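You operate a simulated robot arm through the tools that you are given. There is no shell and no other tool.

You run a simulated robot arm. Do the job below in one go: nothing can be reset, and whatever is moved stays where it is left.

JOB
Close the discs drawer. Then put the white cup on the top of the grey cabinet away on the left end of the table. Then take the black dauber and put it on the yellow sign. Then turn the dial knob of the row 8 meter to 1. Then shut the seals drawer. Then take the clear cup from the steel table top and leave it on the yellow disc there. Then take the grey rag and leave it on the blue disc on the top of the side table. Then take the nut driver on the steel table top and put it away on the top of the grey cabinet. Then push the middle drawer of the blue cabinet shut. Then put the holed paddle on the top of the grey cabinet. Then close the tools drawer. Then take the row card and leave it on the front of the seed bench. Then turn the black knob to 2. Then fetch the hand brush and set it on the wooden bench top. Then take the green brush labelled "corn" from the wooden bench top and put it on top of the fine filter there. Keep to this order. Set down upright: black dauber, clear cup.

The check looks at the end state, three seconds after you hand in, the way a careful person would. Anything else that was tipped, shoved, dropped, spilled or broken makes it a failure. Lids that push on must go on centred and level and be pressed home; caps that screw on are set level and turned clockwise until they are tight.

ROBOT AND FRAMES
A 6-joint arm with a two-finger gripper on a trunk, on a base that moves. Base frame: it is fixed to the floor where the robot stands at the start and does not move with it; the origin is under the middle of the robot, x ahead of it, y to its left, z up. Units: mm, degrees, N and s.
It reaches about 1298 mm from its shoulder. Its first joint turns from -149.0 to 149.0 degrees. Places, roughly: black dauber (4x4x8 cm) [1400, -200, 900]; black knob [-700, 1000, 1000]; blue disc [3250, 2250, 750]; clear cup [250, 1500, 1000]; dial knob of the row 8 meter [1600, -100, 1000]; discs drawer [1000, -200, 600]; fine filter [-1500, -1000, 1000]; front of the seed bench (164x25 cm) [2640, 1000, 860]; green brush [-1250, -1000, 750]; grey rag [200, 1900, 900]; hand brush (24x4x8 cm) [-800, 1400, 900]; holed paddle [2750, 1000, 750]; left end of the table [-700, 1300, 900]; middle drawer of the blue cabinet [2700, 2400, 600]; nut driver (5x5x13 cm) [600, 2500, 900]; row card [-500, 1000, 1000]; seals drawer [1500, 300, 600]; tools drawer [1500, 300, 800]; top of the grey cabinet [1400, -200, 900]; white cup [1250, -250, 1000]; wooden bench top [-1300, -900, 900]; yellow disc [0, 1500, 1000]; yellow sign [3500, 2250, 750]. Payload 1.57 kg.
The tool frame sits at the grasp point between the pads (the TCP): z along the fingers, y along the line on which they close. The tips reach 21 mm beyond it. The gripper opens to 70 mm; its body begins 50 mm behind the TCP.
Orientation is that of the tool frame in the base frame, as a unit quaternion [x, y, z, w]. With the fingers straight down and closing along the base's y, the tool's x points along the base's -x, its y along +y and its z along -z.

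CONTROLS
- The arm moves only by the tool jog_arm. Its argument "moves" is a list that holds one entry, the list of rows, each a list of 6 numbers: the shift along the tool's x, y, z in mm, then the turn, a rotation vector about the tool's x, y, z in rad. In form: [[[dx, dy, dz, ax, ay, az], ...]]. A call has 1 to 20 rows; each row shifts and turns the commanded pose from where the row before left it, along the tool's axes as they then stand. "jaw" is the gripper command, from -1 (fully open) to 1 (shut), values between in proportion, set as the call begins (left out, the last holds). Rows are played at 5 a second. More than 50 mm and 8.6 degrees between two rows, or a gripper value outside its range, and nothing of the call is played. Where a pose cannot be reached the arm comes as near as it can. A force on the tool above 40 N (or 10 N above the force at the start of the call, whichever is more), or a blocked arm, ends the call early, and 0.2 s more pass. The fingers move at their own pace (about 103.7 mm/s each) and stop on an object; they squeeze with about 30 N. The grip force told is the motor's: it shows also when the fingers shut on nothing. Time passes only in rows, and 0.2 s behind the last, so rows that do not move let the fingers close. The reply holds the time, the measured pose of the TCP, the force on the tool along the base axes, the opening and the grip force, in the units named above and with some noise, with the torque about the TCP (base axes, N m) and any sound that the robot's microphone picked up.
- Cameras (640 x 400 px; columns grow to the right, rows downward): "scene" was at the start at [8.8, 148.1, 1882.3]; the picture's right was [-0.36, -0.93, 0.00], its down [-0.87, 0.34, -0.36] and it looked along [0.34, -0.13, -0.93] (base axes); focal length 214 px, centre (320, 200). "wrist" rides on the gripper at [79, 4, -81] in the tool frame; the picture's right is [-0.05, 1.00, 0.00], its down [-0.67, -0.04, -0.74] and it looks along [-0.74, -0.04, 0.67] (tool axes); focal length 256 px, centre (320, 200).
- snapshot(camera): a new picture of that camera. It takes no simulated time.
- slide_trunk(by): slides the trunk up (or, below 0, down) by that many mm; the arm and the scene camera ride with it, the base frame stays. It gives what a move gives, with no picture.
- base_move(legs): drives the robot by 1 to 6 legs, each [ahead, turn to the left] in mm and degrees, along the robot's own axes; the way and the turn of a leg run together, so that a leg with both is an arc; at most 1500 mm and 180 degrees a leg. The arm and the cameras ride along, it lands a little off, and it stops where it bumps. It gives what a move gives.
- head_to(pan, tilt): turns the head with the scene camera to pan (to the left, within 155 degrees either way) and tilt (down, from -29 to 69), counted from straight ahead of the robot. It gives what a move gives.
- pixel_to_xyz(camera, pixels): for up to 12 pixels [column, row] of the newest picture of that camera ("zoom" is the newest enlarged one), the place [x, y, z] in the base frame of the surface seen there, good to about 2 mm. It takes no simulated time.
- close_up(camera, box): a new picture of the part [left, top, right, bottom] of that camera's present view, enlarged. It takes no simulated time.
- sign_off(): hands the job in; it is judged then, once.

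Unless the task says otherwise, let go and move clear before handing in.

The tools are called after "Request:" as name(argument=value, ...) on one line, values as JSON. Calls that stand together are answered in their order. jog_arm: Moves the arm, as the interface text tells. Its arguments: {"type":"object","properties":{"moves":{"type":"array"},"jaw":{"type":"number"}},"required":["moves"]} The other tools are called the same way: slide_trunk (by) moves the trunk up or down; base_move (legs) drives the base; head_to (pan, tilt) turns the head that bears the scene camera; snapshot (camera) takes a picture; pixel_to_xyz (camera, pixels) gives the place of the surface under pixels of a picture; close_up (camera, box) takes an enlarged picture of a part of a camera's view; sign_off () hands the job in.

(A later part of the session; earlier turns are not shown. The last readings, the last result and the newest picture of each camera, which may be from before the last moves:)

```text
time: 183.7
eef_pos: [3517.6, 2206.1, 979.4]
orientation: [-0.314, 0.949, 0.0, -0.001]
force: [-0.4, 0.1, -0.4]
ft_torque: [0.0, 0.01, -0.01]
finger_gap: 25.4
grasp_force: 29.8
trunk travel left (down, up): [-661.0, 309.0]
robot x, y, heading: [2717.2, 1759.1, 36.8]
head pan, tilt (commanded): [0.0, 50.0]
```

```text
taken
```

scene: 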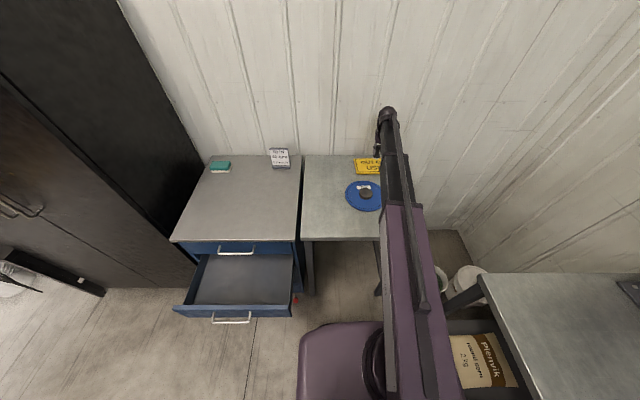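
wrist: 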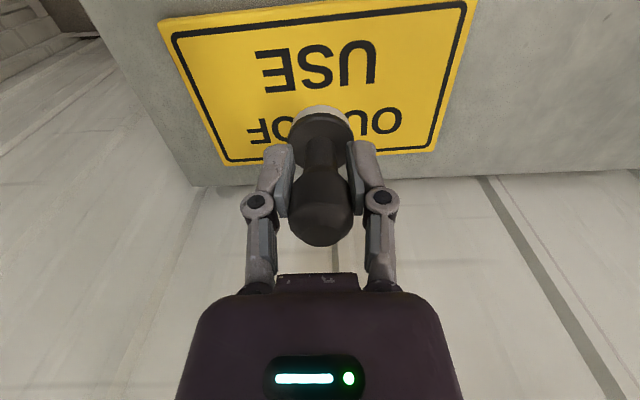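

The landing point projects near (320,79), at the sign's centre. I lower to contact (TCP≈922).

Request:
slide_trunk(by=-55)

Request:
slide_trunk(by=-2)

Request:
slide_trunk(by=-1)

```text
time: 184.7
eef_pos: [3516.2, 2204.9, 923.7]
orientation: [-0.314, 0.949, 0.0, -0.001]
force: [0.4, -0.3, -0.6]
ft_torque: [0.02, 0.01, -0.03]
finger_gap: 25.6
grasp_force: 29.8
trunk travel left (down, up): [-606.0, 364.0]
robot x, y, heading: [2715.6, 1757.2, 36.6]
head pan, tilt (commanded): [0.0, 50.0]
```

```text
time: 185.2
eef_pos: [3516.5, 2205.2, 922.7]
orientation: [-0.315, 0.949, 0.0, -0.001]
force: [1.1, -0.1, -1.1]
ft_torque: [0.03, 0.03, 0.03]
finger_gap: 25.5
grasp_force: 30.0
trunk travel left (down, up): [-604.0, 366.0]
robot x, y, heading: [2717.2, 1758.3, 36.7]
head pan, tilt (commanded): [0.0, 50.0]
```

```text
time: 185.7
eef_pos: [3517.5, 2204.3, 922.2]
orientation: [-0.314, 0.95, 0.0, -0.001]
force: [-0.8, -0.8, -0.2]
ft_torque: [-0.01, 0.03, -0.02]
finger_gap: 25.4
grasp_force: 30.0
trunk travel left (down, up): [-603.0, 367.0]
robot x, y, heading: [2716.2, 1757.0, 36.7]
head pan, tilt (commanded): [0.0, 50.0]
```

Request:
slide_trunk(by=-1)

Request:
slide_trunk(by=-1)

Request:
slide_trunk(by=-1)

```text
time: 186.2
eef_pos: [3516.3, 2204.9, 920.8]
orientation: [-0.314, 0.949, 0.0, -0.001]
force: [2.4, 1.0, 10.0]
ft_torque: [0.17, -0.17, -0.01]
finger_gap: 25.8
grasp_force: 29.9
trunk travel left (down, up): [-602.0, 368.0]
robot x, y, heading: [2713.0, 1755.3, 36.9]
head pan, tilt (commanded): [0.0, 50.0]
```

```text
time: 186.7
eef_pos: [3516.7, 2205.4, 920.8]
orientation: [-0.314, 0.949, 0.0, 0.0]
force: [5.4, 2.3, 19.3]
ft_torque: [0.18, -0.29, -0.05]
finger_gap: 25.6
grasp_force: 30.2
trunk travel left (down, up): [-601.0, 369.0]
robot x, y, heading: [2716.4, 1757.8, 36.7]
head pan, tilt (commanded): [0.0, 50.0]
```

```text
time: 187.2
eef_pos: [3515.5, 2202.9, 920.4]
orientation: [-0.314, 0.949, -0.001, 0.0]
force: [1.9, -0.1, 17.7]
ft_torque: [0.02, -0.11, 0.05]
finger_gap: 25.6
grasp_force: 29.9
trunk travel left (down, up): [-600.0, 370.0]
robot x, y, heading: [2716.2, 1756.7, 36.5]
head pan, tilt (commanded): [0.0, 50.0]
```

Contact reached (about 18 N). I ease up 1 mm and open the jaw.

Request:
slide_trunk(by=1.5)

Request:
jog_arm(moves=[[[0, 0, 0, 0, 0, 0], [0, 0, 0, 0, 0, 0], [0, 0, 0, 0, 0, 0]]], jaw=-0.6)

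Request:
slide_trunk(by=120)

Request:
snapshot(camera="wrist")

```text
time: 187.8
eef_pos: [3516.3, 2205.4, 920.4]
orientation: [-0.313, 0.95, 0.0, -0.001]
force: [-1.4, -0.5, 2.0]
ft_torque: [-0.01, 0.02, -0.01]
finger_gap: 25.4
grasp_force: 30.4
trunk travel left (down, up): [-601.0, 369.0]
robot x, y, heading: [2716.5, 1760.2, 36.7]
head pan, tilt (commanded): [0.0, 50.0]
```

```text
time: 188.6
eef_pos: [3516.3, 2203.7, 920.9]
orientation: [-0.314, 0.949, 0.0, -0.001]
force: [-0.3, -0.5, -0.5]
ft_torque: [0.02, 0.02, -0.01]
finger_gap: 55.9
grasp_force: 0.1
trunk travel left (down, up): [-601.0, 369.0]
robot x, y, heading: [2715.8, 1756.1, 36.8]
head pan, tilt (commanded): [0.0, 50.0]
```

```text
time: 190.1
eef_pos: [3517.0, 2205.1, 1039.7]
orientation: [-0.315, 0.949, -0.001, -0.001]
force: [0.0, 0.0, 0.8]
ft_torque: [0.04, -0.03, 0.03]
finger_gap: 55.9
grasp_force: 0.1
trunk travel left (down, up): [-721.0, 249.0]
robot x, y, heading: [2715.3, 1760.7, 36.6]
head pan, tilt (commanded): [0.0, 50.0]
```

```text
taken
```

wrist: 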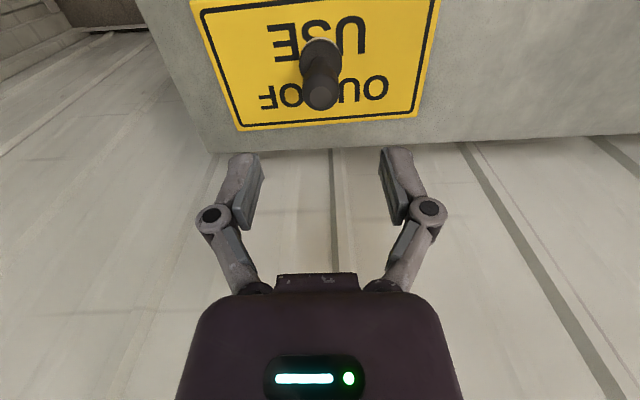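

The dauber stands upright at the sign's centre. I raise, retract and drive back to the grey cabinet for the row 8 meter's dial.

Request:
slide_trunk(by=240)

Request:
jog_arm(moves=[[[36, 20, 0, 0, 0, 0], [36, 20, 0, 0, 0, 0], [36, 20, 0, 0, 0, 0], [36, 20, 0, 0, 0, 0], [36, 20, 0, 0, 0, 0], [36, 20, 0, 0, 0, 0], [36, 0, 0, 0, 0, 0], [36, 0, 0, 0, 0, 0]]])

Request:
base_move(legs=[[0, -9], [-1030, 0], [-1023, 0], [0, -80.9], [130, 0]])

Request:
snapshot(camera="wrist")

Request:
snapshot(camera="scene")

```text
time: 192.6
eef_pos: [3517.5, 2203.5, 1279.5]
orientation: [-0.314, 0.95, 0.0, -0.001]
force: [0.0, -0.4, 0.3]
ft_torque: [0.01, 0.0, 0.02]
finger_gap: 56.0
grasp_force: 0.1
trunk travel left (down, up): [-961.0, 9.0]
robot x, y, heading: [2717.3, 1758.1, 36.9]
head pan, tilt (commanded): [0.0, 50.0]
```

```text
time: 194.4
eef_pos: [3213.4, 2127.7, 1280.3]
orientation: [-0.314, 0.949, 0.0, 0.0]
force: [-0.7, 0.2, 0.4]
ft_torque: [-0.03, -0.02, 0.0]
finger_gap: 56.1
grasp_force: 0.1
trunk travel left (down, up): [-961.0, 9.0]
robot x, y, heading: [2714.3, 1761.5, 36.8]
head pan, tilt (commanded): [0.0, 50.0]
```

```text
time: 213.7
eef_pos: [1414.0, 193.8, 1279.7]
orientation: [0.405, 0.914, 0.0, 0.001]
force: [-0.1, 0.1, -0.3]
ft_torque: [-0.02, 0.04, 0.0]
finger_gap: 55.9
grasp_force: 0.1
trunk travel left (down, up): [-961.0, 9.0]
robot x, y, heading: [1000.1, 654.5, -47.7]
head pan, tilt (commanded): [0.0, 50.0]
```

```text
taken
```

wrist: 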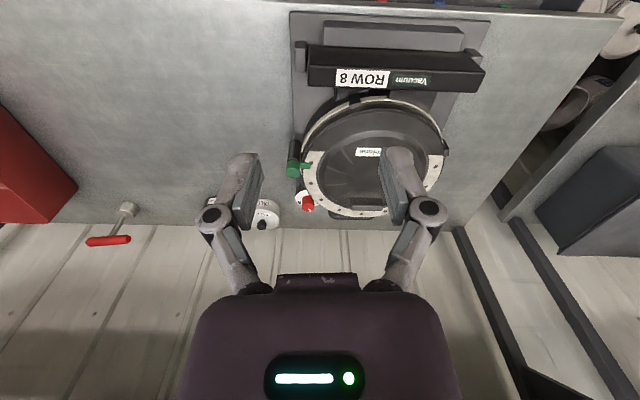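

```text
taken
```

scene: 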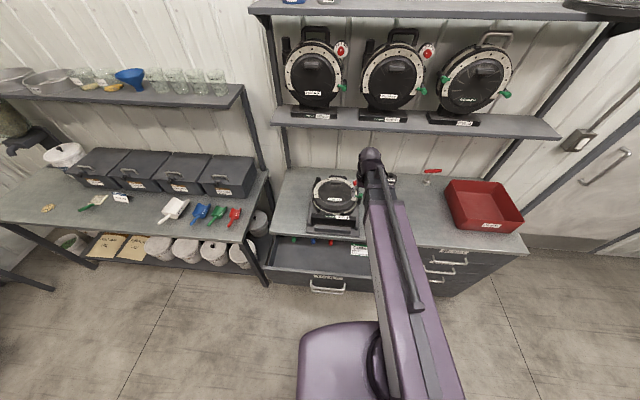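

The meter's red dial knob is at wrist (306,203). I zoom in on it.

Request:
base_move(legs=[[0, -5.4]])

Request:
snapshot(camera="wrist")

Request:
close_up(camera="wrist", box=[300, 150, 400, 212])

Request:
close_up(camera="scene", box=[250, 120, 410, 220])

```text
time: 214.7
eef_pos: [1369.6, 157.5, 1280.7]
orientation: [0.445, 0.896, 0.0, 0.0]
force: [0.4, 0.5, -0.3]
ft_torque: [0.0, 0.02, -0.01]
finger_gap: 55.9
grasp_force: 0.0
trunk travel left (down, up): [-961.0, 9.0]
robot x, y, heading: [991.1, 650.0, -52.8]
head pan, tilt (commanded): [0.0, 50.0]
```

```text
taken
```

wrist: 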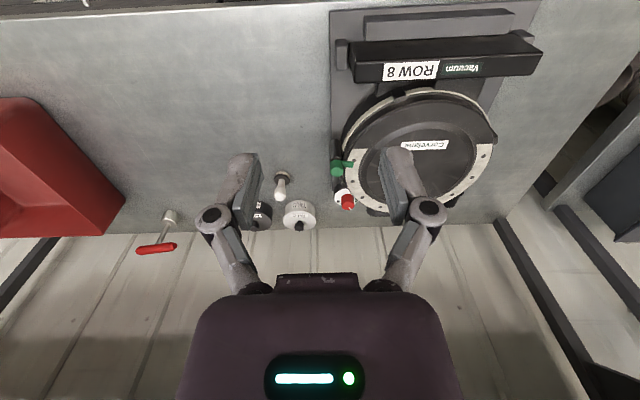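

```text
6.40 times, centred on (350, 181) of wrist
```

zoom: 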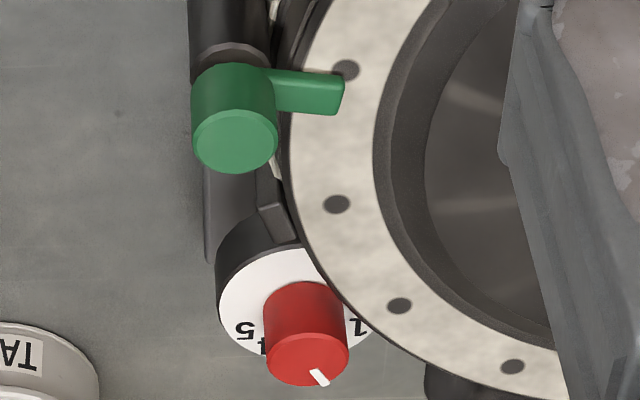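

```text
4.00 times, centred on (330, 170) of scene
```

zoom: 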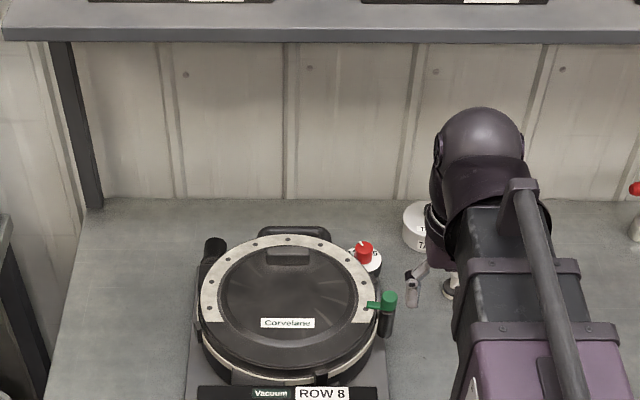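

Request:
pixel_to_xyz(camera="wrist", pixels=[[347, 205], [346, 196], [338, 200], [338, 170], [352, 163]])

Request:
close_up(camera="scene", box=[320, 170, 360, 195])

Request:
pixel_to_xyz(camera="zoom", pixels=[[330, 150], [330, 190], [330, 230], [400, 230], [330, 280], [270, 250]])

```text
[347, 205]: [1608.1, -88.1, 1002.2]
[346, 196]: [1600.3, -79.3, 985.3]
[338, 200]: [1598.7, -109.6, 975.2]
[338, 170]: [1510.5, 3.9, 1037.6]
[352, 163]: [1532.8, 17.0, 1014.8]
```

```text
16.00 times, centred on (340, 182) of scene
```

zoom: 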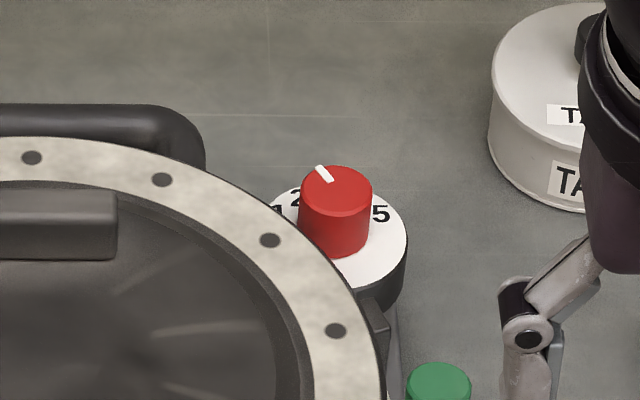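

```text
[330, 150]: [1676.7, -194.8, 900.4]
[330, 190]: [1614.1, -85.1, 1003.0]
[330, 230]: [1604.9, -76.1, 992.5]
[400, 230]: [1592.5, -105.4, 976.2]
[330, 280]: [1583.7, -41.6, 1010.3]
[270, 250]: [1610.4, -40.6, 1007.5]
```

Request:
pixel_to_xyz(camera="zoom", pixels=[[278, 210], [294, 198], [380, 213], [303, 190], [369, 190], [336, 170], [336, 212], [323, 172], [330, 180], [395, 200], [350, 270], [405, 240]])

```text
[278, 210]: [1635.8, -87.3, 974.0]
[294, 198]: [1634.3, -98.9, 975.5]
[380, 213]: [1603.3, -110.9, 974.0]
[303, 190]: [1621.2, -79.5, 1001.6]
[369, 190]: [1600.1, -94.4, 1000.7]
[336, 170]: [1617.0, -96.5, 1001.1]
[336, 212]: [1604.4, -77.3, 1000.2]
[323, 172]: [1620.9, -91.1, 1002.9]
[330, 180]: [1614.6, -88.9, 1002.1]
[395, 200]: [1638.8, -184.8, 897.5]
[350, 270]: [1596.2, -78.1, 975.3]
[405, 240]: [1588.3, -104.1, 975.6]
```

The knob centre is (1611,-87), top z≈1002; the pointer is near "2" (≈+29° from the back toward +u) and "1" is at ≈+52°. I lower the wrist camera for a precise look at pointer and surroundings.

Request:
slide_trunk(by=-120)

Request:
jog_arm(moves=[[[-40, 20, 0, 0, 0, 0], [-40, 20, 0, 0, 0, 0]]], jaw=-1)

Request:
snapshot(camera="wrist")

```text
time: 216.2
eef_pos: [1368.9, 158.3, 1160.1]
orientation: [0.445, 0.896, 0.001, 0.0]
force: [-0.2, -0.8, -0.2]
ft_torque: [-0.02, -0.02, 0.02]
finger_gap: 55.8
grasp_force: 0.0
trunk travel left (down, up): [-841.0, 129.0]
robot x, y, heading: [994.2, 651.8, -52.9]
head pan, tilt (commanded): [0.0, 50.0]
```

```text
time: 216.8
eef_pos: [1451.2, 118.0, 1159.0]
orientation: [0.445, 0.896, 0.001, -0.001]
force: [0.6, 1.0, -0.2]
ft_torque: [0.01, -0.03, 0.01]
finger_gap: 70.3
grasp_force: 0.0
trunk travel left (down, up): [-841.0, 129.0]
robot x, y, heading: [993.1, 656.0, -52.8]
head pan, tilt (commanded): [0.0, 50.0]
```

```text
taken
```

wrist: 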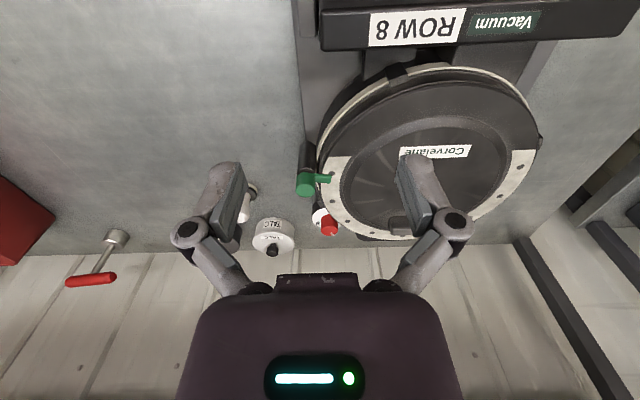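

Request:
slide_trunk(by=-78)

Request:
jog_arm(moves=[[[-43.3, 0.6, 0, 0, 0, 0], [-43.3, 0.6, 0, 0, 0, 0], [-43.3, 0.6, 0, 0, 0, 0], [-43.3, 0.6, 0, 0, 0, 0], [-43.3, 0.6, 0, 0, 0, 0], [-43.3, 0.6, 0, 0, 0, 0]]])

Request:
snapshot(camera="wrist")

Request:
close_up(camera="wrist", box=[240, 50, 400, 150])

```text
time: 218.0
eef_pos: [1449.9, 119.1, 1082.4]
orientation: [0.445, 0.896, 0.0, 0.0]
force: [0.1, 0.5, 0.0]
ft_torque: [-0.01, -0.04, 0.02]
finger_gap: 70.0
grasp_force: 0.1
trunk travel left (down, up): [-763.0, 207.0]
robot x, y, heading: [994.0, 653.4, -52.9]
head pan, tilt (commanded): [0.0, 50.0]
```

```text
time: 219.4
eef_pos: [1614.2, -88.1, 1081.5]
orientation: [0.444, 0.896, 0.0, 0.0]
force: [0.0, -0.7, 0.2]
ft_torque: [0.04, 0.01, 0.03]
finger_gap: 70.2
grasp_force: 0.0
trunk travel left (down, up): [-763.0, 207.0]
robot x, y, heading: [993.1, 651.9, -52.7]
head pan, tilt (commanded): [0.0, 50.0]
```

```text
taken
```

wrist: 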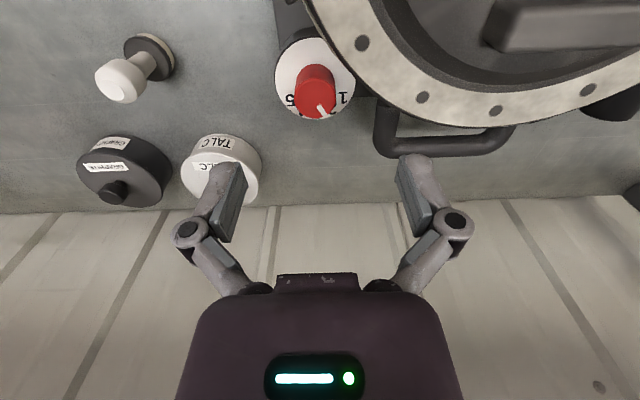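

```text
4.00 times, centred on (320, 100) of wrist
```

zoom: 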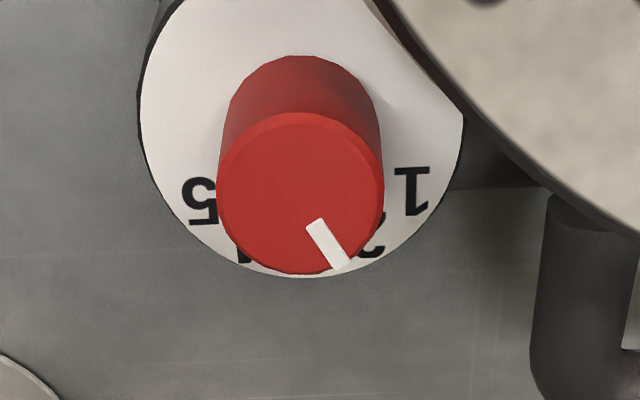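

Request:
pixel_to_xyz(camera="zoom", pixels=[[412, 191], [374, 251], [199, 202], [243, 258], [337, 262], [317, 227], [222, 193], [382, 193], [301, 118], [301, 268], [327, 245], [440, 110]])

```text
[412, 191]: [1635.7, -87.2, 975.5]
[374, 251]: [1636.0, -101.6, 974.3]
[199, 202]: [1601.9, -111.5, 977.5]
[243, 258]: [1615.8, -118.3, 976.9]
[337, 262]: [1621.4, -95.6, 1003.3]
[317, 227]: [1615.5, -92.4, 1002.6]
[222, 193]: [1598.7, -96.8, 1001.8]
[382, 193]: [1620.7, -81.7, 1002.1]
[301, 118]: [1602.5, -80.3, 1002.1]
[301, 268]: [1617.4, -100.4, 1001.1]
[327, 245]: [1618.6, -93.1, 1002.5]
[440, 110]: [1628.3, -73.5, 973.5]
```

The pointer reads at "2" and "1" lies ≈27° counter-clockwise seen from above. I check heights around the knob before choosing the grip direction.

Request:
pixel_to_xyz(camera="wrist", pixels=[[297, 12], [285, 28], [325, 15], [320, 33], [380, 120], [395, 143], [350, 60], [372, 95], [310, 5], [278, 60]])

```text
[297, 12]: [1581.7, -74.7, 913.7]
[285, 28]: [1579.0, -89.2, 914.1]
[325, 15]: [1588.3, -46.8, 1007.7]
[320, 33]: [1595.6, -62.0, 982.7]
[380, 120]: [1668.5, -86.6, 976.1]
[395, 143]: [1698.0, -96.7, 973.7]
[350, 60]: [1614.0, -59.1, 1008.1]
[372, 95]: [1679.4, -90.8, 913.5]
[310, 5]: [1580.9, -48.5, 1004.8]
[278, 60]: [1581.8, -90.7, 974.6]
```

Request:
jog_arm(moves=[[[2.0, -3.3, 0, 0, 0, 0.1247], [0, 0, 0, 0, 0, 0.1247], [0, 0, 0, 0, 0, 0.1247], [0, 0, 0, 0, 0, 0.1247], [0, 0, 0, 0, 0, 0.1247], [0, 0, 0, 0, 0, 0.1247], [0, 0, 0, 0, 0, 0.1247], [0, 0, 0, 0, 0, 0]]], jaw=-0.2)

Request:
snapshot(camera="wrist")

Request:
close_up(camera="wrist", box=[240, 50, 400, 150])

Request:
snapshot(camera="scene")

```text
time: 221.2
eef_pos: [1607.0, -87.2, 1082.6]
orientation: [0.783, 0.623, 0.0, 0.0]
force: [-0.7, -0.3, -0.6]
ft_torque: [0.01, -0.03, 0.02]
finger_gap: 42.4
grasp_force: 0.1
trunk travel left (down, up): [-763.0, 207.0]
robot x, y, heading: [993.2, 654.4, -52.8]
head pan, tilt (commanded): [0.0, 50.0]
```

```text
taken
```

wrist: 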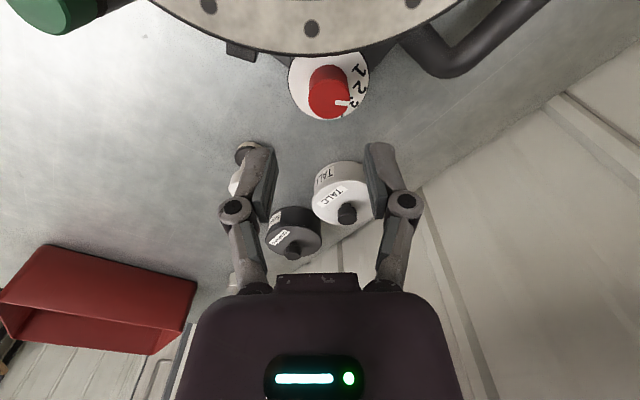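

```text
4.00 times, centred on (320, 100) of wrist
```

zoom: 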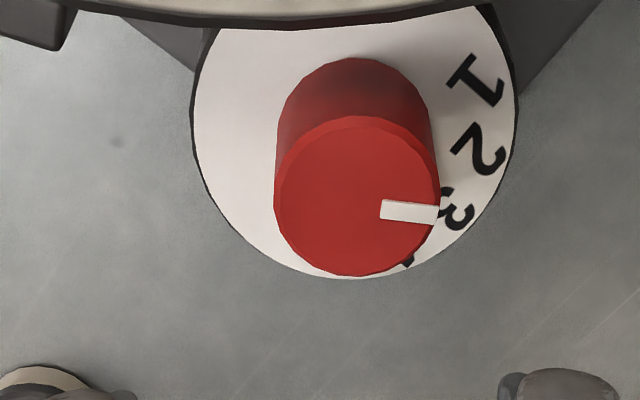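

```text
taken
```

scene: 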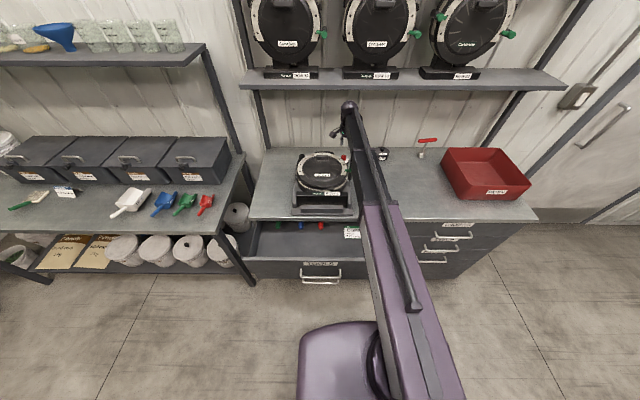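

Request:
pixel_to_xyz(camera="zoom", pixels=[[476, 80], [481, 150], [456, 208], [200, 120], [510, 130], [350, 272], [290, 260], [420, 255], [276, 197], [438, 190], [357, 272], [357, 120]])

```text
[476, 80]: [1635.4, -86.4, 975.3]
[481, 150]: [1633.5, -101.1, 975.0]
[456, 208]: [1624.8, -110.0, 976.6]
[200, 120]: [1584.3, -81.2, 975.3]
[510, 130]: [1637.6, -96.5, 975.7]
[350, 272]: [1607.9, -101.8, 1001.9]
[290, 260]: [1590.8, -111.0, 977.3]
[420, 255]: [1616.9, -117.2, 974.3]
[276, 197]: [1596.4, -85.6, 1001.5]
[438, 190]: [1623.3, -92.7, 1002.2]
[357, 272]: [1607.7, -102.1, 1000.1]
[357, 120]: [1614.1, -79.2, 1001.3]
```

Dial digits fit at ≈28° spacing with the pointer on 2. I centre on the knob and lower so the tips stop at z≈980, just above the dial plate.

Request:
jog_arm(moves=[[[-1.4, 3.7, 0, 0, 0, 0], [0, 0, 0, 0, 0, 0]]], jaw=-0.2)

Request:
slide_trunk(by=-60)

Request:
snapshot(camera="wrist")

```text
time: 221.8
eef_pos: [1609.8, -88.5, 1081.1]
orientation: [0.782, 0.624, 0.0, -0.001]
force: [-0.4, 0.1, -0.3]
ft_torque: [0.0, 0.01, 0.02]
finger_gap: 42.2
grasp_force: 0.0
trunk travel left (down, up): [-763.0, 207.0]
robot x, y, heading: [994.2, 653.9, -52.7]
head pan, tilt (commanded): [0.0, 50.0]
```

```text
time: 222.8
eef_pos: [1610.6, -88.8, 1022.2]
orientation: [0.782, 0.624, 0.001, 0.0]
force: [-0.5, -0.3, -0.8]
ft_torque: [0.02, 0.04, -0.02]
finger_gap: 42.1
grasp_force: 0.1
trunk travel left (down, up): [-703.0, 267.0]
robot x, y, heading: [993.2, 652.2, -52.8]
head pan, tilt (commanded): [0.0, 50.0]
```

```text
taken
```

wrist: 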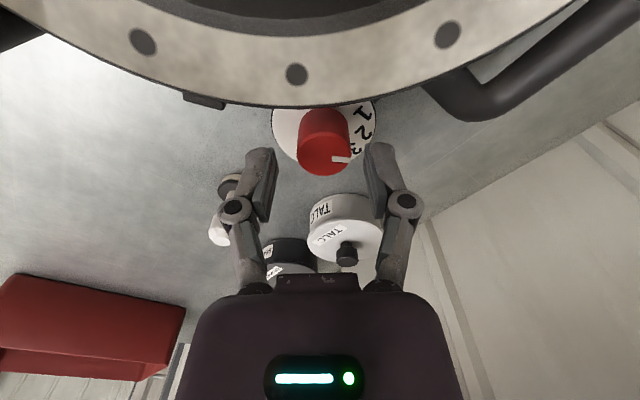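

Request:
slide_trunk(by=-20)

Request:
jog_arm(moves=[[[0, 0, 0, 0, 0, 0], [0, 0, 0, 0, 0, 0], [0, 0, 0, 0, 0, 0]]], jaw=1)

Request:
snapshot(camera="wrist")

```text
time: 223.4
eef_pos: [1610.8, -88.6, 1002.6]
orientation: [0.782, 0.624, 0.001, 0.0]
force: [0.1, 1.0, -0.1]
ft_torque: [0.0, 0.02, 0.02]
finger_gap: 42.1
grasp_force: 0.1
trunk travel left (down, up): [-683.0, 287.0]
robot x, y, heading: [991.3, 651.5, -52.8]
head pan, tilt (commanded): [0.0, 50.0]
```

```text
time: 224.2
eef_pos: [1610.7, -88.3, 1002.8]
orientation: [0.781, 0.624, 0.0, -0.001]
force: [6.7, -5.4, 7.3]
ft_torque: [0.06, -0.11, -0.04]
finger_gap: 27.4
grasp_force: 29.8
trunk travel left (down, up): [-683.0, 287.0]
robot x, y, heading: [994.5, 652.0, -52.8]
head pan, tilt (commanded): [0.0, 50.0]
```

```text
taken
```

wrist: 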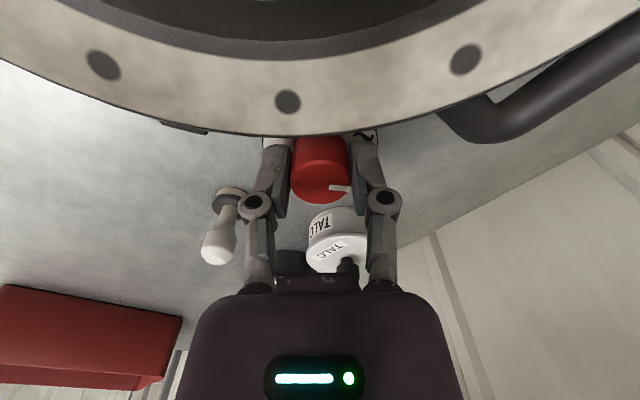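

Knob gripped. I turn it counter-clockwise (seen from above) by about 28.5°.

Request:
jog_arm(moves=[[[0, 0, 0, 0, 0, -0.083], [0, 0, 0, 0, 0, -0.083], [0, 0, 0, 0, 0, -0.083], [0, 0, 0, 0, 0, -0.083], [0, 0, 0, 0, 0, -0.083], [0, 0, 0, 0, 0, -0.083], [0, 0, 0, 0, 0, 0]]])

Request:
snapshot(camera="wrist")

```text
time: 225.8
eef_pos: [1610.9, -89.8, 1002.5]
orientation: [0.603, 0.798, 0.001, -0.001]
force: [-3.1, -0.6, 0.0]
ft_torque: [0.16, 0.11, 0.07]
finger_gap: 27.4
grasp_force: 30.2
trunk travel left (down, up): [-683.0, 287.0]
robot x, y, heading: [995.2, 651.3, -52.7]
head pan, tilt (commanded): [0.0, 50.0]
```

```text
taken
```

wrist: 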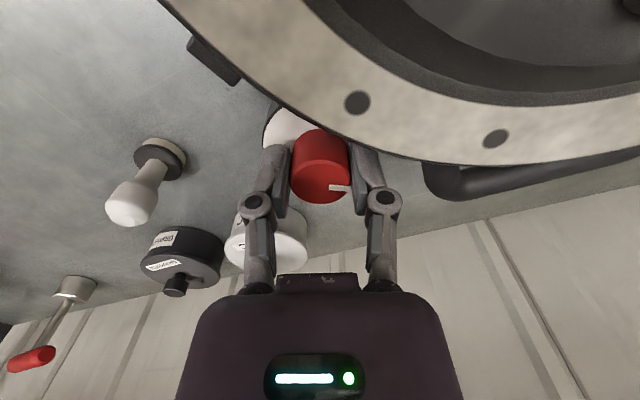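

Request:
jog_arm(moves=[[[0, 0, 0, 0, 0, 0], [0, 0, 0, 0, 0, 0]]], jaw=-0.2)

Request:
slide_trunk(by=80)

Request:
close_up(camera="wrist", box=[240, 50, 400, 150])

Request:
close_up(camera="scene", box=[310, 140, 370, 178])

```text
time: 226.4
eef_pos: [1611.1, -89.5, 1002.7]
orientation: [0.603, 0.798, 0.0, 0.0]
force: [-0.1, 0.5, -0.3]
ft_torque: [0.0, 0.0, -0.02]
finger_gap: 42.2
grasp_force: 0.1
trunk travel left (down, up): [-683.0, 287.0]
robot x, y, heading: [994.0, 649.5, -52.9]
head pan, tilt (commanded): [0.0, 50.0]
```

```text
time: 227.6
eef_pos: [1610.7, -89.9, 1082.7]
orientation: [0.604, 0.797, 0.001, -0.001]
force: [-0.3, 0.1, 0.1]
ft_torque: [-0.03, 0.02, -0.03]
finger_gap: 42.0
grasp_force: 0.0
trunk travel left (down, up): [-763.0, 207.0]
robot x, y, heading: [997.5, 652.2, -52.7]
head pan, tilt (commanded): [0.0, 50.0]
```

```text
4.00 times, centred on (320, 100) of wrist
```

zoom: 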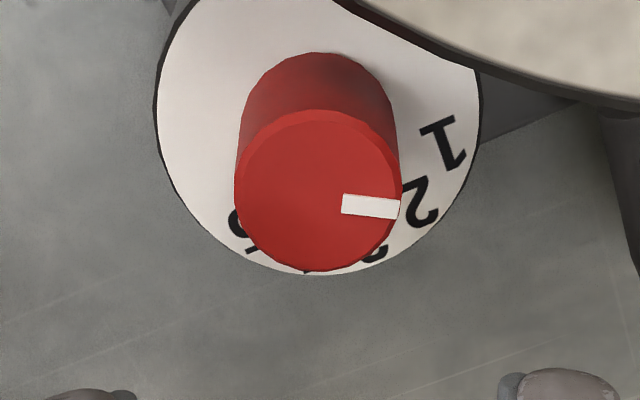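

```text
10.53 times, centred on (340, 159) of scene
```

zoom: 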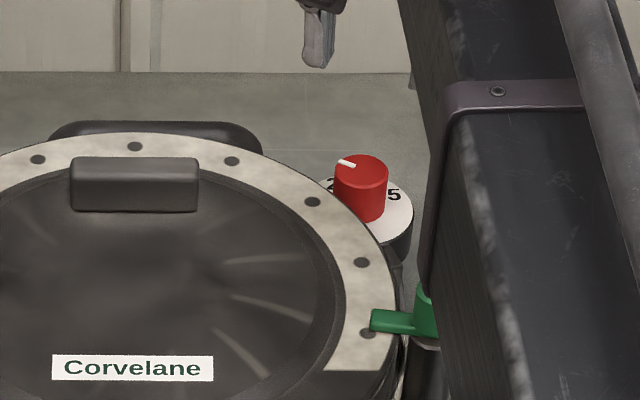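

Request:
pixel_to_xyz(camera="zoom", pixels=[[340, 161], [354, 166], [336, 172], [388, 172], [362, 156], [362, 189], [347, 163]])

Request:
close_up(camera="wrist", box=[280, 60, 380, 122])

Request:
pixel_to_xyz(camera="zoom", pixels=[[440, 278], [400, 272], [365, 268], [192, 250], [440, 240], [318, 130], [318, 375], [517, 165], [480, 270], [448, 292], [448, 262]])

```text
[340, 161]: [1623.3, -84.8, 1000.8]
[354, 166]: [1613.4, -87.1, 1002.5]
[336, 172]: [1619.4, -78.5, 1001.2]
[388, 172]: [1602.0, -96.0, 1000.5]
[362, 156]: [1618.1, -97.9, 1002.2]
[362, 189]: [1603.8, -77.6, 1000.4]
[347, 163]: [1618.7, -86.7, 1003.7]
```

```text
6.40 times, centred on (330, 91) of wrist
```

zoom: 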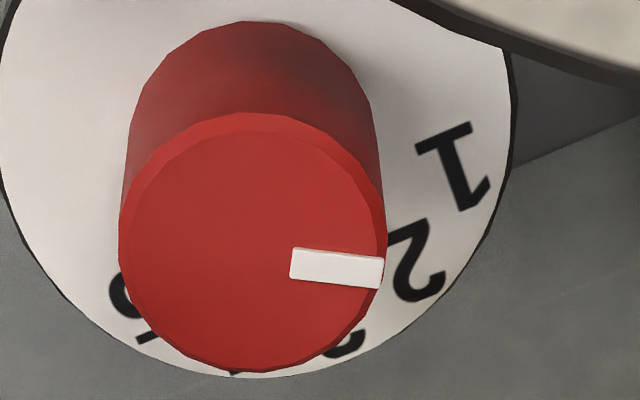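

```text
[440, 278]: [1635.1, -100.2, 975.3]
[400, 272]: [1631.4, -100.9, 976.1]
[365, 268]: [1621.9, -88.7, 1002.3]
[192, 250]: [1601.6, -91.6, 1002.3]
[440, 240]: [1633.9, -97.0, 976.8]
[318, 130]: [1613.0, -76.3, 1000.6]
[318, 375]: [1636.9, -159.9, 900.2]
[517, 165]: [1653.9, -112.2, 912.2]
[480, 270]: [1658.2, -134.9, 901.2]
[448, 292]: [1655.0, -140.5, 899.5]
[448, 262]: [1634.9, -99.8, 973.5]
```

Pointer and digit "1" now agree within measurement error (both ≈5–6° in base angle). I retract from under the shelf, straighten the gripper and back off to push the SEALS drawer.

Request:
jog_arm(moves=[[[37.3, -14.5, 0, 0, 0, 0], [37.3, -14.5, 0, 0, 0, 0], [37.3, -14.5, 0, 0, 0, 0], [37.3, -14.5, 0, 0, 0, 0], [37.3, -14.5, 0, 0, 0, 0], [37.3, -14.5, 0, 0, 0, 0], [37.3, -14.5, 0, 0, 0, 0], [37.3, -14.5, 0, 0, 0, 0], [0, 0, 0, 0, 0, -0.1235], [0, 0, 0, 0, 0, -0.1235], [0, 0, 0, 0, 0, -0.1235]]], jaw=1)

Request:
slide_trunk(by=195)

Request:
base_move(legs=[[-310, -0.4]])

Request:
snapshot(camera="scene")

```text
time: 230.0
eef_pos: [1416.7, 165.8, 1082.6]
orientation: [0.445, 0.896, 0.001, -0.001]
force: [0.4, -0.4, 0.7]
ft_torque: [0.01, 0.01, 0.0]
finger_gap: 0.0
grasp_force: 28.6
trunk travel left (down, up): [-763.0, 207.0]
robot x, y, heading: [991.3, 650.5, -52.7]
head pan, tilt (commanded): [0.0, 50.0]
```

```text
time: 232.1
eef_pos: [1416.7, 166.5, 1276.3]
orientation: [0.446, 0.895, 0.002, -0.001]
force: [-0.7, -0.4, -0.7]
ft_torque: [-0.04, 0.0, 0.02]
finger_gap: 0.0
grasp_force: 28.2
trunk travel left (down, up): [-958.0, 12.0]
robot x, y, heading: [992.5, 651.3, -52.6]
head pan, tilt (commanded): [0.0, 50.0]
```

```text
time: 234.6
eef_pos: [1227.1, 409.5, 1277.8]
orientation: [0.45, 0.893, 0.0, 0.0]
force: [0.2, 0.9, 0.0]
ft_torque: [-0.01, -0.03, -0.01]
finger_gap: 0.1
grasp_force: 28.4
trunk travel left (down, up): [-958.0, 12.0]
robot x, y, heading: [809.1, 899.9, -53.4]
head pan, tilt (commanded): [0.0, 50.0]
```

```text
taken
```

scene: 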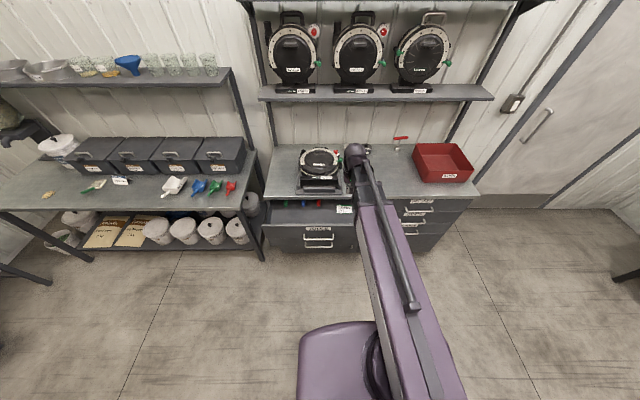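

Request:
jog_arm(moves=[[[0, 0, 0, 0, -0.1428, 0], [0, 0, 0, 0, -0.1428, 0], [0, 0, 0, 0, -0.1428, 0], [0, 0, 0, 0, -0.1428, 0], [0, 0, 0, 0, -0.1428, 0], [0, 0, 0, 0, -0.1428, 0], [0, 0, 0, 0, -0.1428, 0], [0, 0, 0, 0, -0.1428, 0], [0, 0, 0, 0, -0.1428, 0], [0, 0, 0, 0, -0.1428, 0], [0, 0, 0, 0, -0.1428, 0]]], jaw=1)

```text
time: 237.0
eef_pos: [1281.2, 352.2, 1457.1]
orientation: [0.33, 0.637, -0.306, 0.626]
force: [-0.5, -0.7, 0.7]
ft_torque: [0.02, 0.05, 0.01]
finger_gap: 0.0
grasp_force: 28.8
out of reach, approached as far as the arm can: row 2, 3, 4, 5, 6, 7, 8, 9, 10, 11
trunk travel left (down, up): [-958.0, 12.0]
robot x, y, heading: [806.2, 897.7, -53.5]
head pan, tilt (commanded): [0.0, 50.0]
```

The fingertip is at q≈-508, which would hit the open TOOLS panel on the way down; I first pull the tool back 110 mm.

Request:
jog_arm(moves=[[[0, 0, -37, 0, 0, 0], [0, 0, -37, 0, 0, 0], [0, 0, -36, 0, 0, 0]]])

```text
time: 237.8
eef_pos: [1281.9, 352.1, 1462.3]
orientation: [0.319, 0.632, -0.318, 0.631]
force: [-0.5, 0.1, 0.6]
ft_torque: [-0.01, -0.02, 0.0]
finger_gap: 0.2
grasp_force: 28.5
out of reach, approached as far as the arm can: row 1, 2, 3
trunk travel left (down, up): [-958.0, 12.0]
robot x, y, heading: [810.5, 897.6, -53.4]
head pan, tilt (commanded): [0.0, 50.0]
```

The arm is at its minimum reach, so I back the base 130 mm instead, then lower.

Request:
base_move(legs=[[-130, 0.3]])

Request:
slide_trunk(by=-400)

Request:
slide_trunk(by=-400)

Request:
snapshot(camera="scene")

Request:
snapshot(camera="wrist")

```text
time: 239.2
eef_pos: [1205.1, 464.1, 1464.8]
orientation: [0.316, 0.633, -0.316, 0.633]
force: [-0.3, 0.2, 1.0]
ft_torque: [0.03, 0.04, 0.01]
finger_gap: 0.0
grasp_force: 28.3
trunk travel left (down, up): [-958.0, 12.0]
robot x, y, heading: [729.0, 1003.1, -53.4]
head pan, tilt (commanded): [0.0, 50.0]
```

```text
time: 243.0
eef_pos: [1206.5, 461.6, 1062.4]
orientation: [0.317, 0.633, -0.315, 0.632]
force: [0.0, -0.6, 1.9]
ft_torque: [0.01, 0.02, 0.03]
finger_gap: 0.2
grasp_force: 28.6
trunk travel left (down, up): [-558.0, 412.0]
robot x, y, heading: [730.1, 1002.4, -53.3]
head pan, tilt (commanded): [0.0, 50.0]
```

```text
time: 246.9
eef_pos: [1207.3, 462.7, 661.6]
orientation: [0.317, 0.633, -0.316, 0.632]
force: [-0.2, -0.7, -0.4]
ft_torque: [0.01, 0.02, -0.01]
finger_gap: 0.1
grasp_force: 28.7
trunk travel left (down, up): [-158.0, 812.0]
robot x, y, heading: [728.7, 1005.7, -53.3]
head pan, tilt (commanded): [0.0, 50.0]
```

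```text
taken
```

scene: 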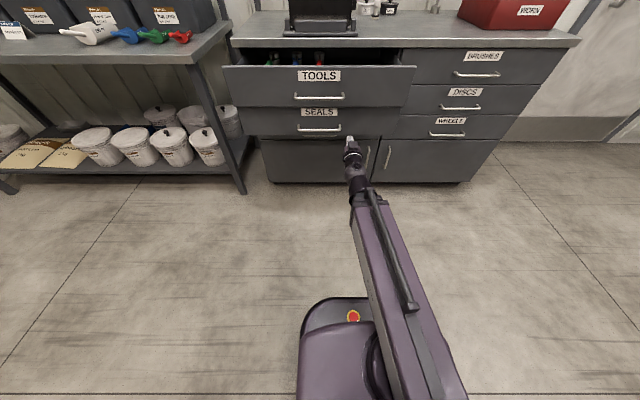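

```text
taken
```

wrist: 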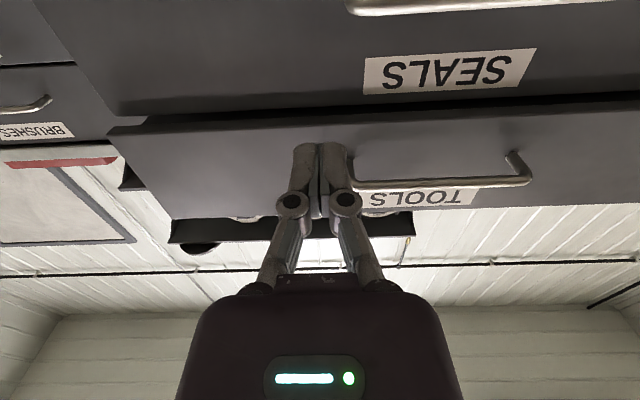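

Request:
pixel_to_xyz(camera="wrist", pixels=[[450, 70], [250, 105], [250, 80], [200, 122], [200, 135], [300, 60], [420, 60], [400, 12], [300, 30], [460, 165]])

Request:
pixel_to_xyz(camera="scene", pixels=[[375, 115], [375, 130], [370, 90], [380, 100], [322, 130], [345, 130], [365, 112], [250, 125]])

```text
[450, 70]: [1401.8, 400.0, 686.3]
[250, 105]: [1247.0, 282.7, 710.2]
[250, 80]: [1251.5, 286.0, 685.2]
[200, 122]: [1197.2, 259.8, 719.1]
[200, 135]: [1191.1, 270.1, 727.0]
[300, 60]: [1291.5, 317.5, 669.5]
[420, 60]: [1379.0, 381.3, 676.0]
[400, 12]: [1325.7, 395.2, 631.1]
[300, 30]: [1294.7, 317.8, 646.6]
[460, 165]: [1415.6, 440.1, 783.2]
```

```text
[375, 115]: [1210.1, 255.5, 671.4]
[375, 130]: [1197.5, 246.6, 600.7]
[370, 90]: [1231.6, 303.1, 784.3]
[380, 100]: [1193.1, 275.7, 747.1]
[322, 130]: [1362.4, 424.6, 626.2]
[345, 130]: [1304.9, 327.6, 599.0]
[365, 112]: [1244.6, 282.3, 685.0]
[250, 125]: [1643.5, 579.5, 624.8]
```

Tools panel bottom is at z≈724, so I push SEALS lower (z≈623) and shift 35 mm away from its handle before advancing.

Request:
slide_trunk(by=-38)

Request:
jog_arm(moves=[[[0, -35, 0, 0, 0, 0], [0, 0, 45, 0, 0, 0], [0, 0, 45, 0, 0, 0], [0, 0, 40, 0, 0, 0], [0, 0, 10, 0, 0, 0], [0, 0, 10, 0, 0, 0], [0, 0, 10, 0, 0, 0], [0, 0, 10, 0, 0, 0], [0, 0, 10, 0, 0, 0], [0, 0, 10, 0, 0, 0], [0, 0, 10, 0, 0, 0], [0, 0, 10, 0, 0, 0]]])

Request:
snapshot(camera="scene")

Request:
snapshot(camera="wrist")

```text
time: 247.7
eef_pos: [1206.4, 461.7, 625.5]
orientation: [0.316, 0.633, -0.316, 0.632]
force: [0.4, -0.2, 0.2]
ft_torque: [-0.01, 0.0, -0.01]
finger_gap: 0.1
grasp_force: 28.7
trunk travel left (down, up): [-120.0, 850.0]
robot x, y, heading: [729.8, 1001.0, -53.3]
head pan, tilt (commanded): [0.0, 50.0]
```

```text
time: 250.3
eef_pos: [1305.1, 269.8, 625.5]
orientation: [0.317, 0.633, -0.316, 0.631]
force: [-0.9, 0.3, 0.7]
ft_torque: [0.03, -0.02, 0.0]
finger_gap: 0.1
grasp_force: 28.7
out of reach, approached as far as the arm can: row 1
trunk travel left (down, up): [-120.0, 850.0]
robot x, y, heading: [732.1, 1007.1, -53.3]
head pan, tilt (commanded): [0.0, 50.0]
```

```text
taken
```

scene: 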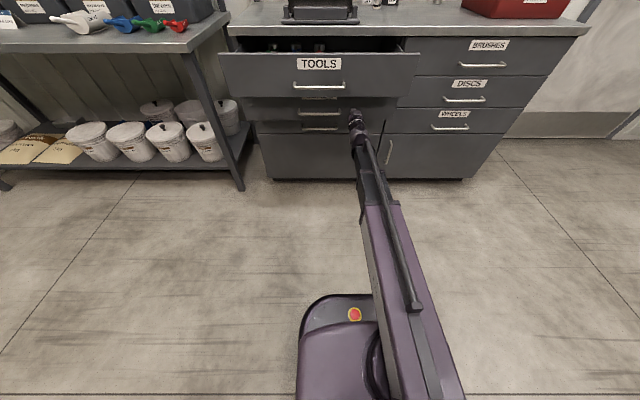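

```text
taken
```

wrist: 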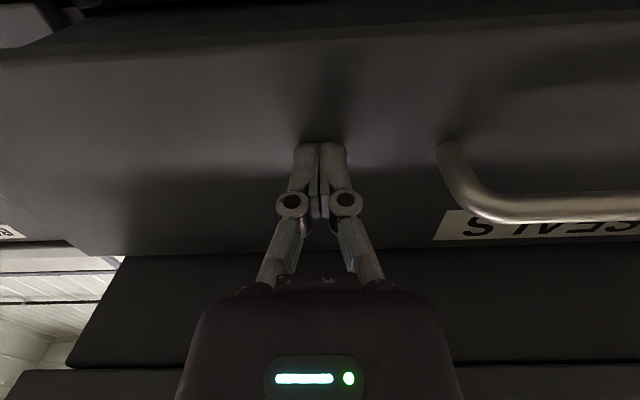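

SEALS is moving in. I continue to the stop.

Request:
jog_arm(moves=[[[0, 0, 10, 0, 0, 0], [0, 0, 10, 0, 0, 0], [0, 0, 10, 0, 0, 0], [0, 0, 10, 0, 0, 0], [0, 0, 10, 0, 0, 0], [0, 0, 10, 0, 0, 0], [0, 0, 10, 0, 0, 0], [0, 0, 10, 0, 0, 0], [0, 0, 10, 0, 0, 0], [0, 0, 10, 0, 0, 0], [0, 0, 10, 0, 0, 0], [0, 0, 4, 0, 0, 0], [0, 0, 2, 0, 0, 0], [0, 0, 2, 0, 0, 0], [0, 0, 2, 0, 0, 0], [0, 0, 2, 0, 0, 0], [0, 0, 2, 0, 0, 0], [0, 0, 2, 0, 0, 0]]])

Request:
snapshot(camera="scene")

```text
time: 254.0
eef_pos: [1379.2, 172.8, 624.6]
orientation: [0.317, 0.634, -0.315, 0.631]
force: [-1.5, 3.4, -1.1]
ft_torque: [-0.03, 0.03, 0.01]
finger_gap: 5.9
grasp_force: 28.3
trunk travel left (down, up): [-120.0, 850.0]
robot x, y, heading: [729.6, 1002.7, -53.1]
head pan, tilt (commanded): [0.0, 50.0]
stopped in row 18: the force on the tool passed its limit at 45 N (the readings are from after the stop); the commanded pose is now the measured one
```

```text
taken
```

scene: 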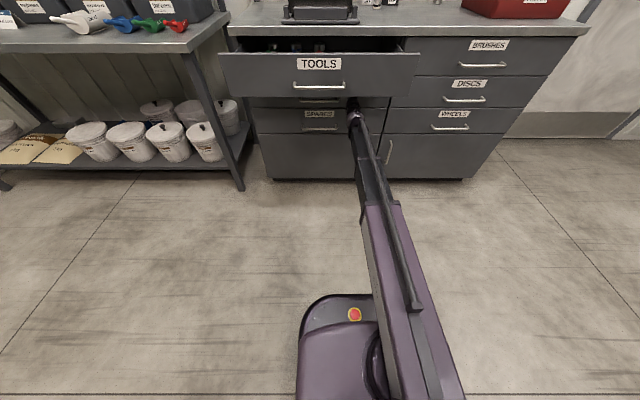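

Request:
jog_arm(moves=[[[0, 0, -40, 0, 0, 0], [0, 0, -40, 0, 0, 0], [0, 0, -40, 0, 0, 0], [0, 0, -40, 0, 0, 0], [0, 0, -40, 0, 0, 0], [0, 0, -40, 0, 0, 0], [0, 0, -40, 0, 0, 0]]])

Request:
close_up(camera="scene", box=[220, 40, 420, 165])

Request:
pixel_to_xyz(camera="zoom", pixels=[[160, 190], [480, 195], [160, 260], [320, 235], [560, 130], [450, 195]])

```text
time: 255.6
eef_pos: [1211.2, 397.9, 624.8]
orientation: [0.317, 0.634, -0.315, 0.632]
force: [0.1, 0.1, 0.6]
ft_torque: [0.02, 0.0, -0.03]
finger_gap: 0.1
grasp_force: 29.3
trunk travel left (down, up): [-120.0, 850.0]
robot x, y, heading: [727.7, 1004.7, -53.3]
head pan, tilt (commanded): [0.0, 50.0]
```

```text
3.20 times, centred on (320, 102) of scene
```

zoom: 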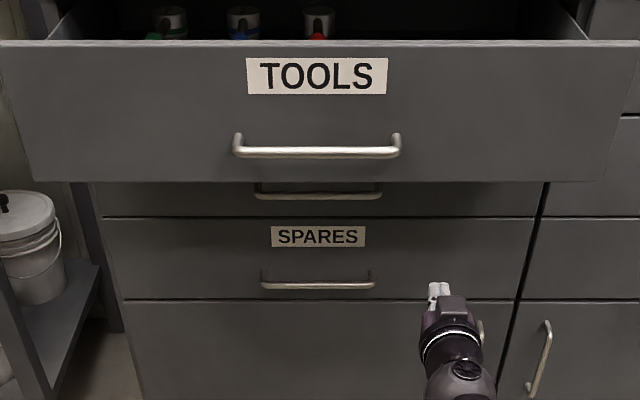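

```text
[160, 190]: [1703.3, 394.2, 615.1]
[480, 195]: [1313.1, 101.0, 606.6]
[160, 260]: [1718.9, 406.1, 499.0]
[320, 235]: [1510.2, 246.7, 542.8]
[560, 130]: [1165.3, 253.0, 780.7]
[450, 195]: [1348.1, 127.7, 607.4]
```

SEALS is flush (q≈-707). I raise the arm, point the fingers down, and turn to the steel table for the clear cup.

Request:
slide_trunk(by=400)

Request:
slide_trunk(by=400)

Request:
jog_arm(moves=[[[0, 0, 0, 0, 0.1428, 0], [0, 0, 0, 0, 0.1428, 0], [0, 0, 0, 0, 0.1428, 0], [0, 0, 0, 0, 0.1428, 0], [0, 0, 0, 0, 0.1428, 0], [0, 0, 0, 0, 0.1428, 0], [0, 0, 0, 0, 0.1428, 0], [0, 0, 0, 0, 0.1428, 0], [0, 0, 0, 0, 0.1428, 0], [0, 0, 0, 0, 0.1428, 0], [0, 0, 0, 0, 0.1428, 0]]], jaw=-1)

Request:
base_move(legs=[[0, -90], [185, 0], [0, -90]])

Request:
snapshot(camera="scene")

Request:
snapshot(camera="wrist")

```text
time: 259.4
eef_pos: [1211.8, 397.6, 1024.8]
orientation: [0.317, 0.633, -0.315, 0.632]
force: [0.2, -0.6, -0.1]
ft_torque: [-0.03, -0.07, 0.0]
finger_gap: 0.0
grasp_force: 28.5
trunk travel left (down, up): [-520.0, 450.0]
robot x, y, heading: [734.6, 1003.7, -53.3]
head pan, tilt (commanded): [0.0, 50.0]
```

```text
time: 263.3
eef_pos: [1212.1, 398.1, 1425.4]
orientation: [0.318, 0.633, -0.316, 0.631]
force: [0.2, 0.4, -0.1]
ft_torque: [0.0, 0.01, -0.01]
finger_gap: 0.0
grasp_force: 28.6
trunk travel left (down, up): [-920.0, 50.0]
robot x, y, heading: [731.5, 1004.6, -53.0]
head pan, tilt (commanded): [0.0, 50.0]
```

```text
time: 265.7
eef_pos: [1209.0, 394.9, 1240.4]
orientation: [0.458, 0.888, -0.016, 0.033]
force: [-0.7, -0.7, 0.3]
ft_torque: [0.01, 0.02, -0.06]
finger_gap: 70.1
grasp_force: 0.0
out of reach, approached as far as the arm can: row 1, 2, 3, 4, 5, 6, 7, 8, 9, 10, 11
trunk travel left (down, up): [-920.0, 50.0]
robot x, y, heading: [729.3, 1005.5, -53.3]
head pan, tilt (commanded): [0.0, 50.0]
```

```text
time: 278.7
eef_pos: [82.2, 1488.8, 1241.0]
orientation: [0.894, -0.446, -0.035, -0.017]
force: [0.6, -1.8, -0.3]
ft_torque: [-0.01, 0.01, -0.03]
finger_gap: 70.0
grasp_force: 0.1
trunk travel left (down, up): [-920.0, 50.0]
robot x, y, heading: [594.5, 908.3, 128.6]
head pan, tilt (commanded): [0.0, 50.0]
```

```text
taken
```

scene: 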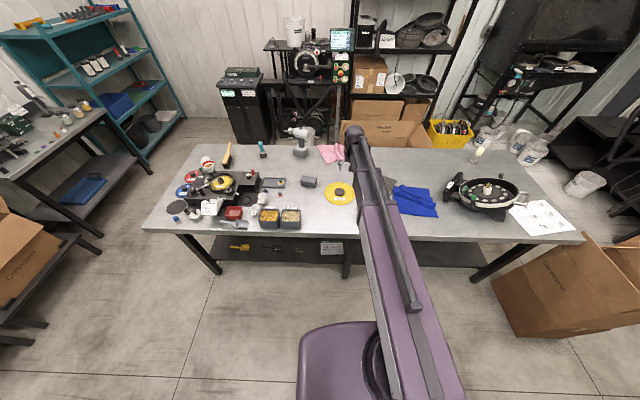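

```text
taken
```

wrist: 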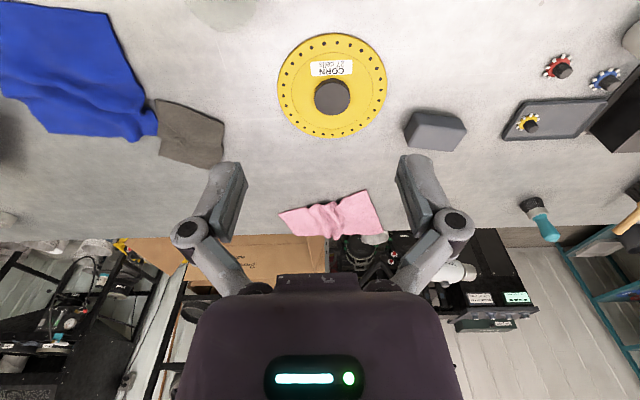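

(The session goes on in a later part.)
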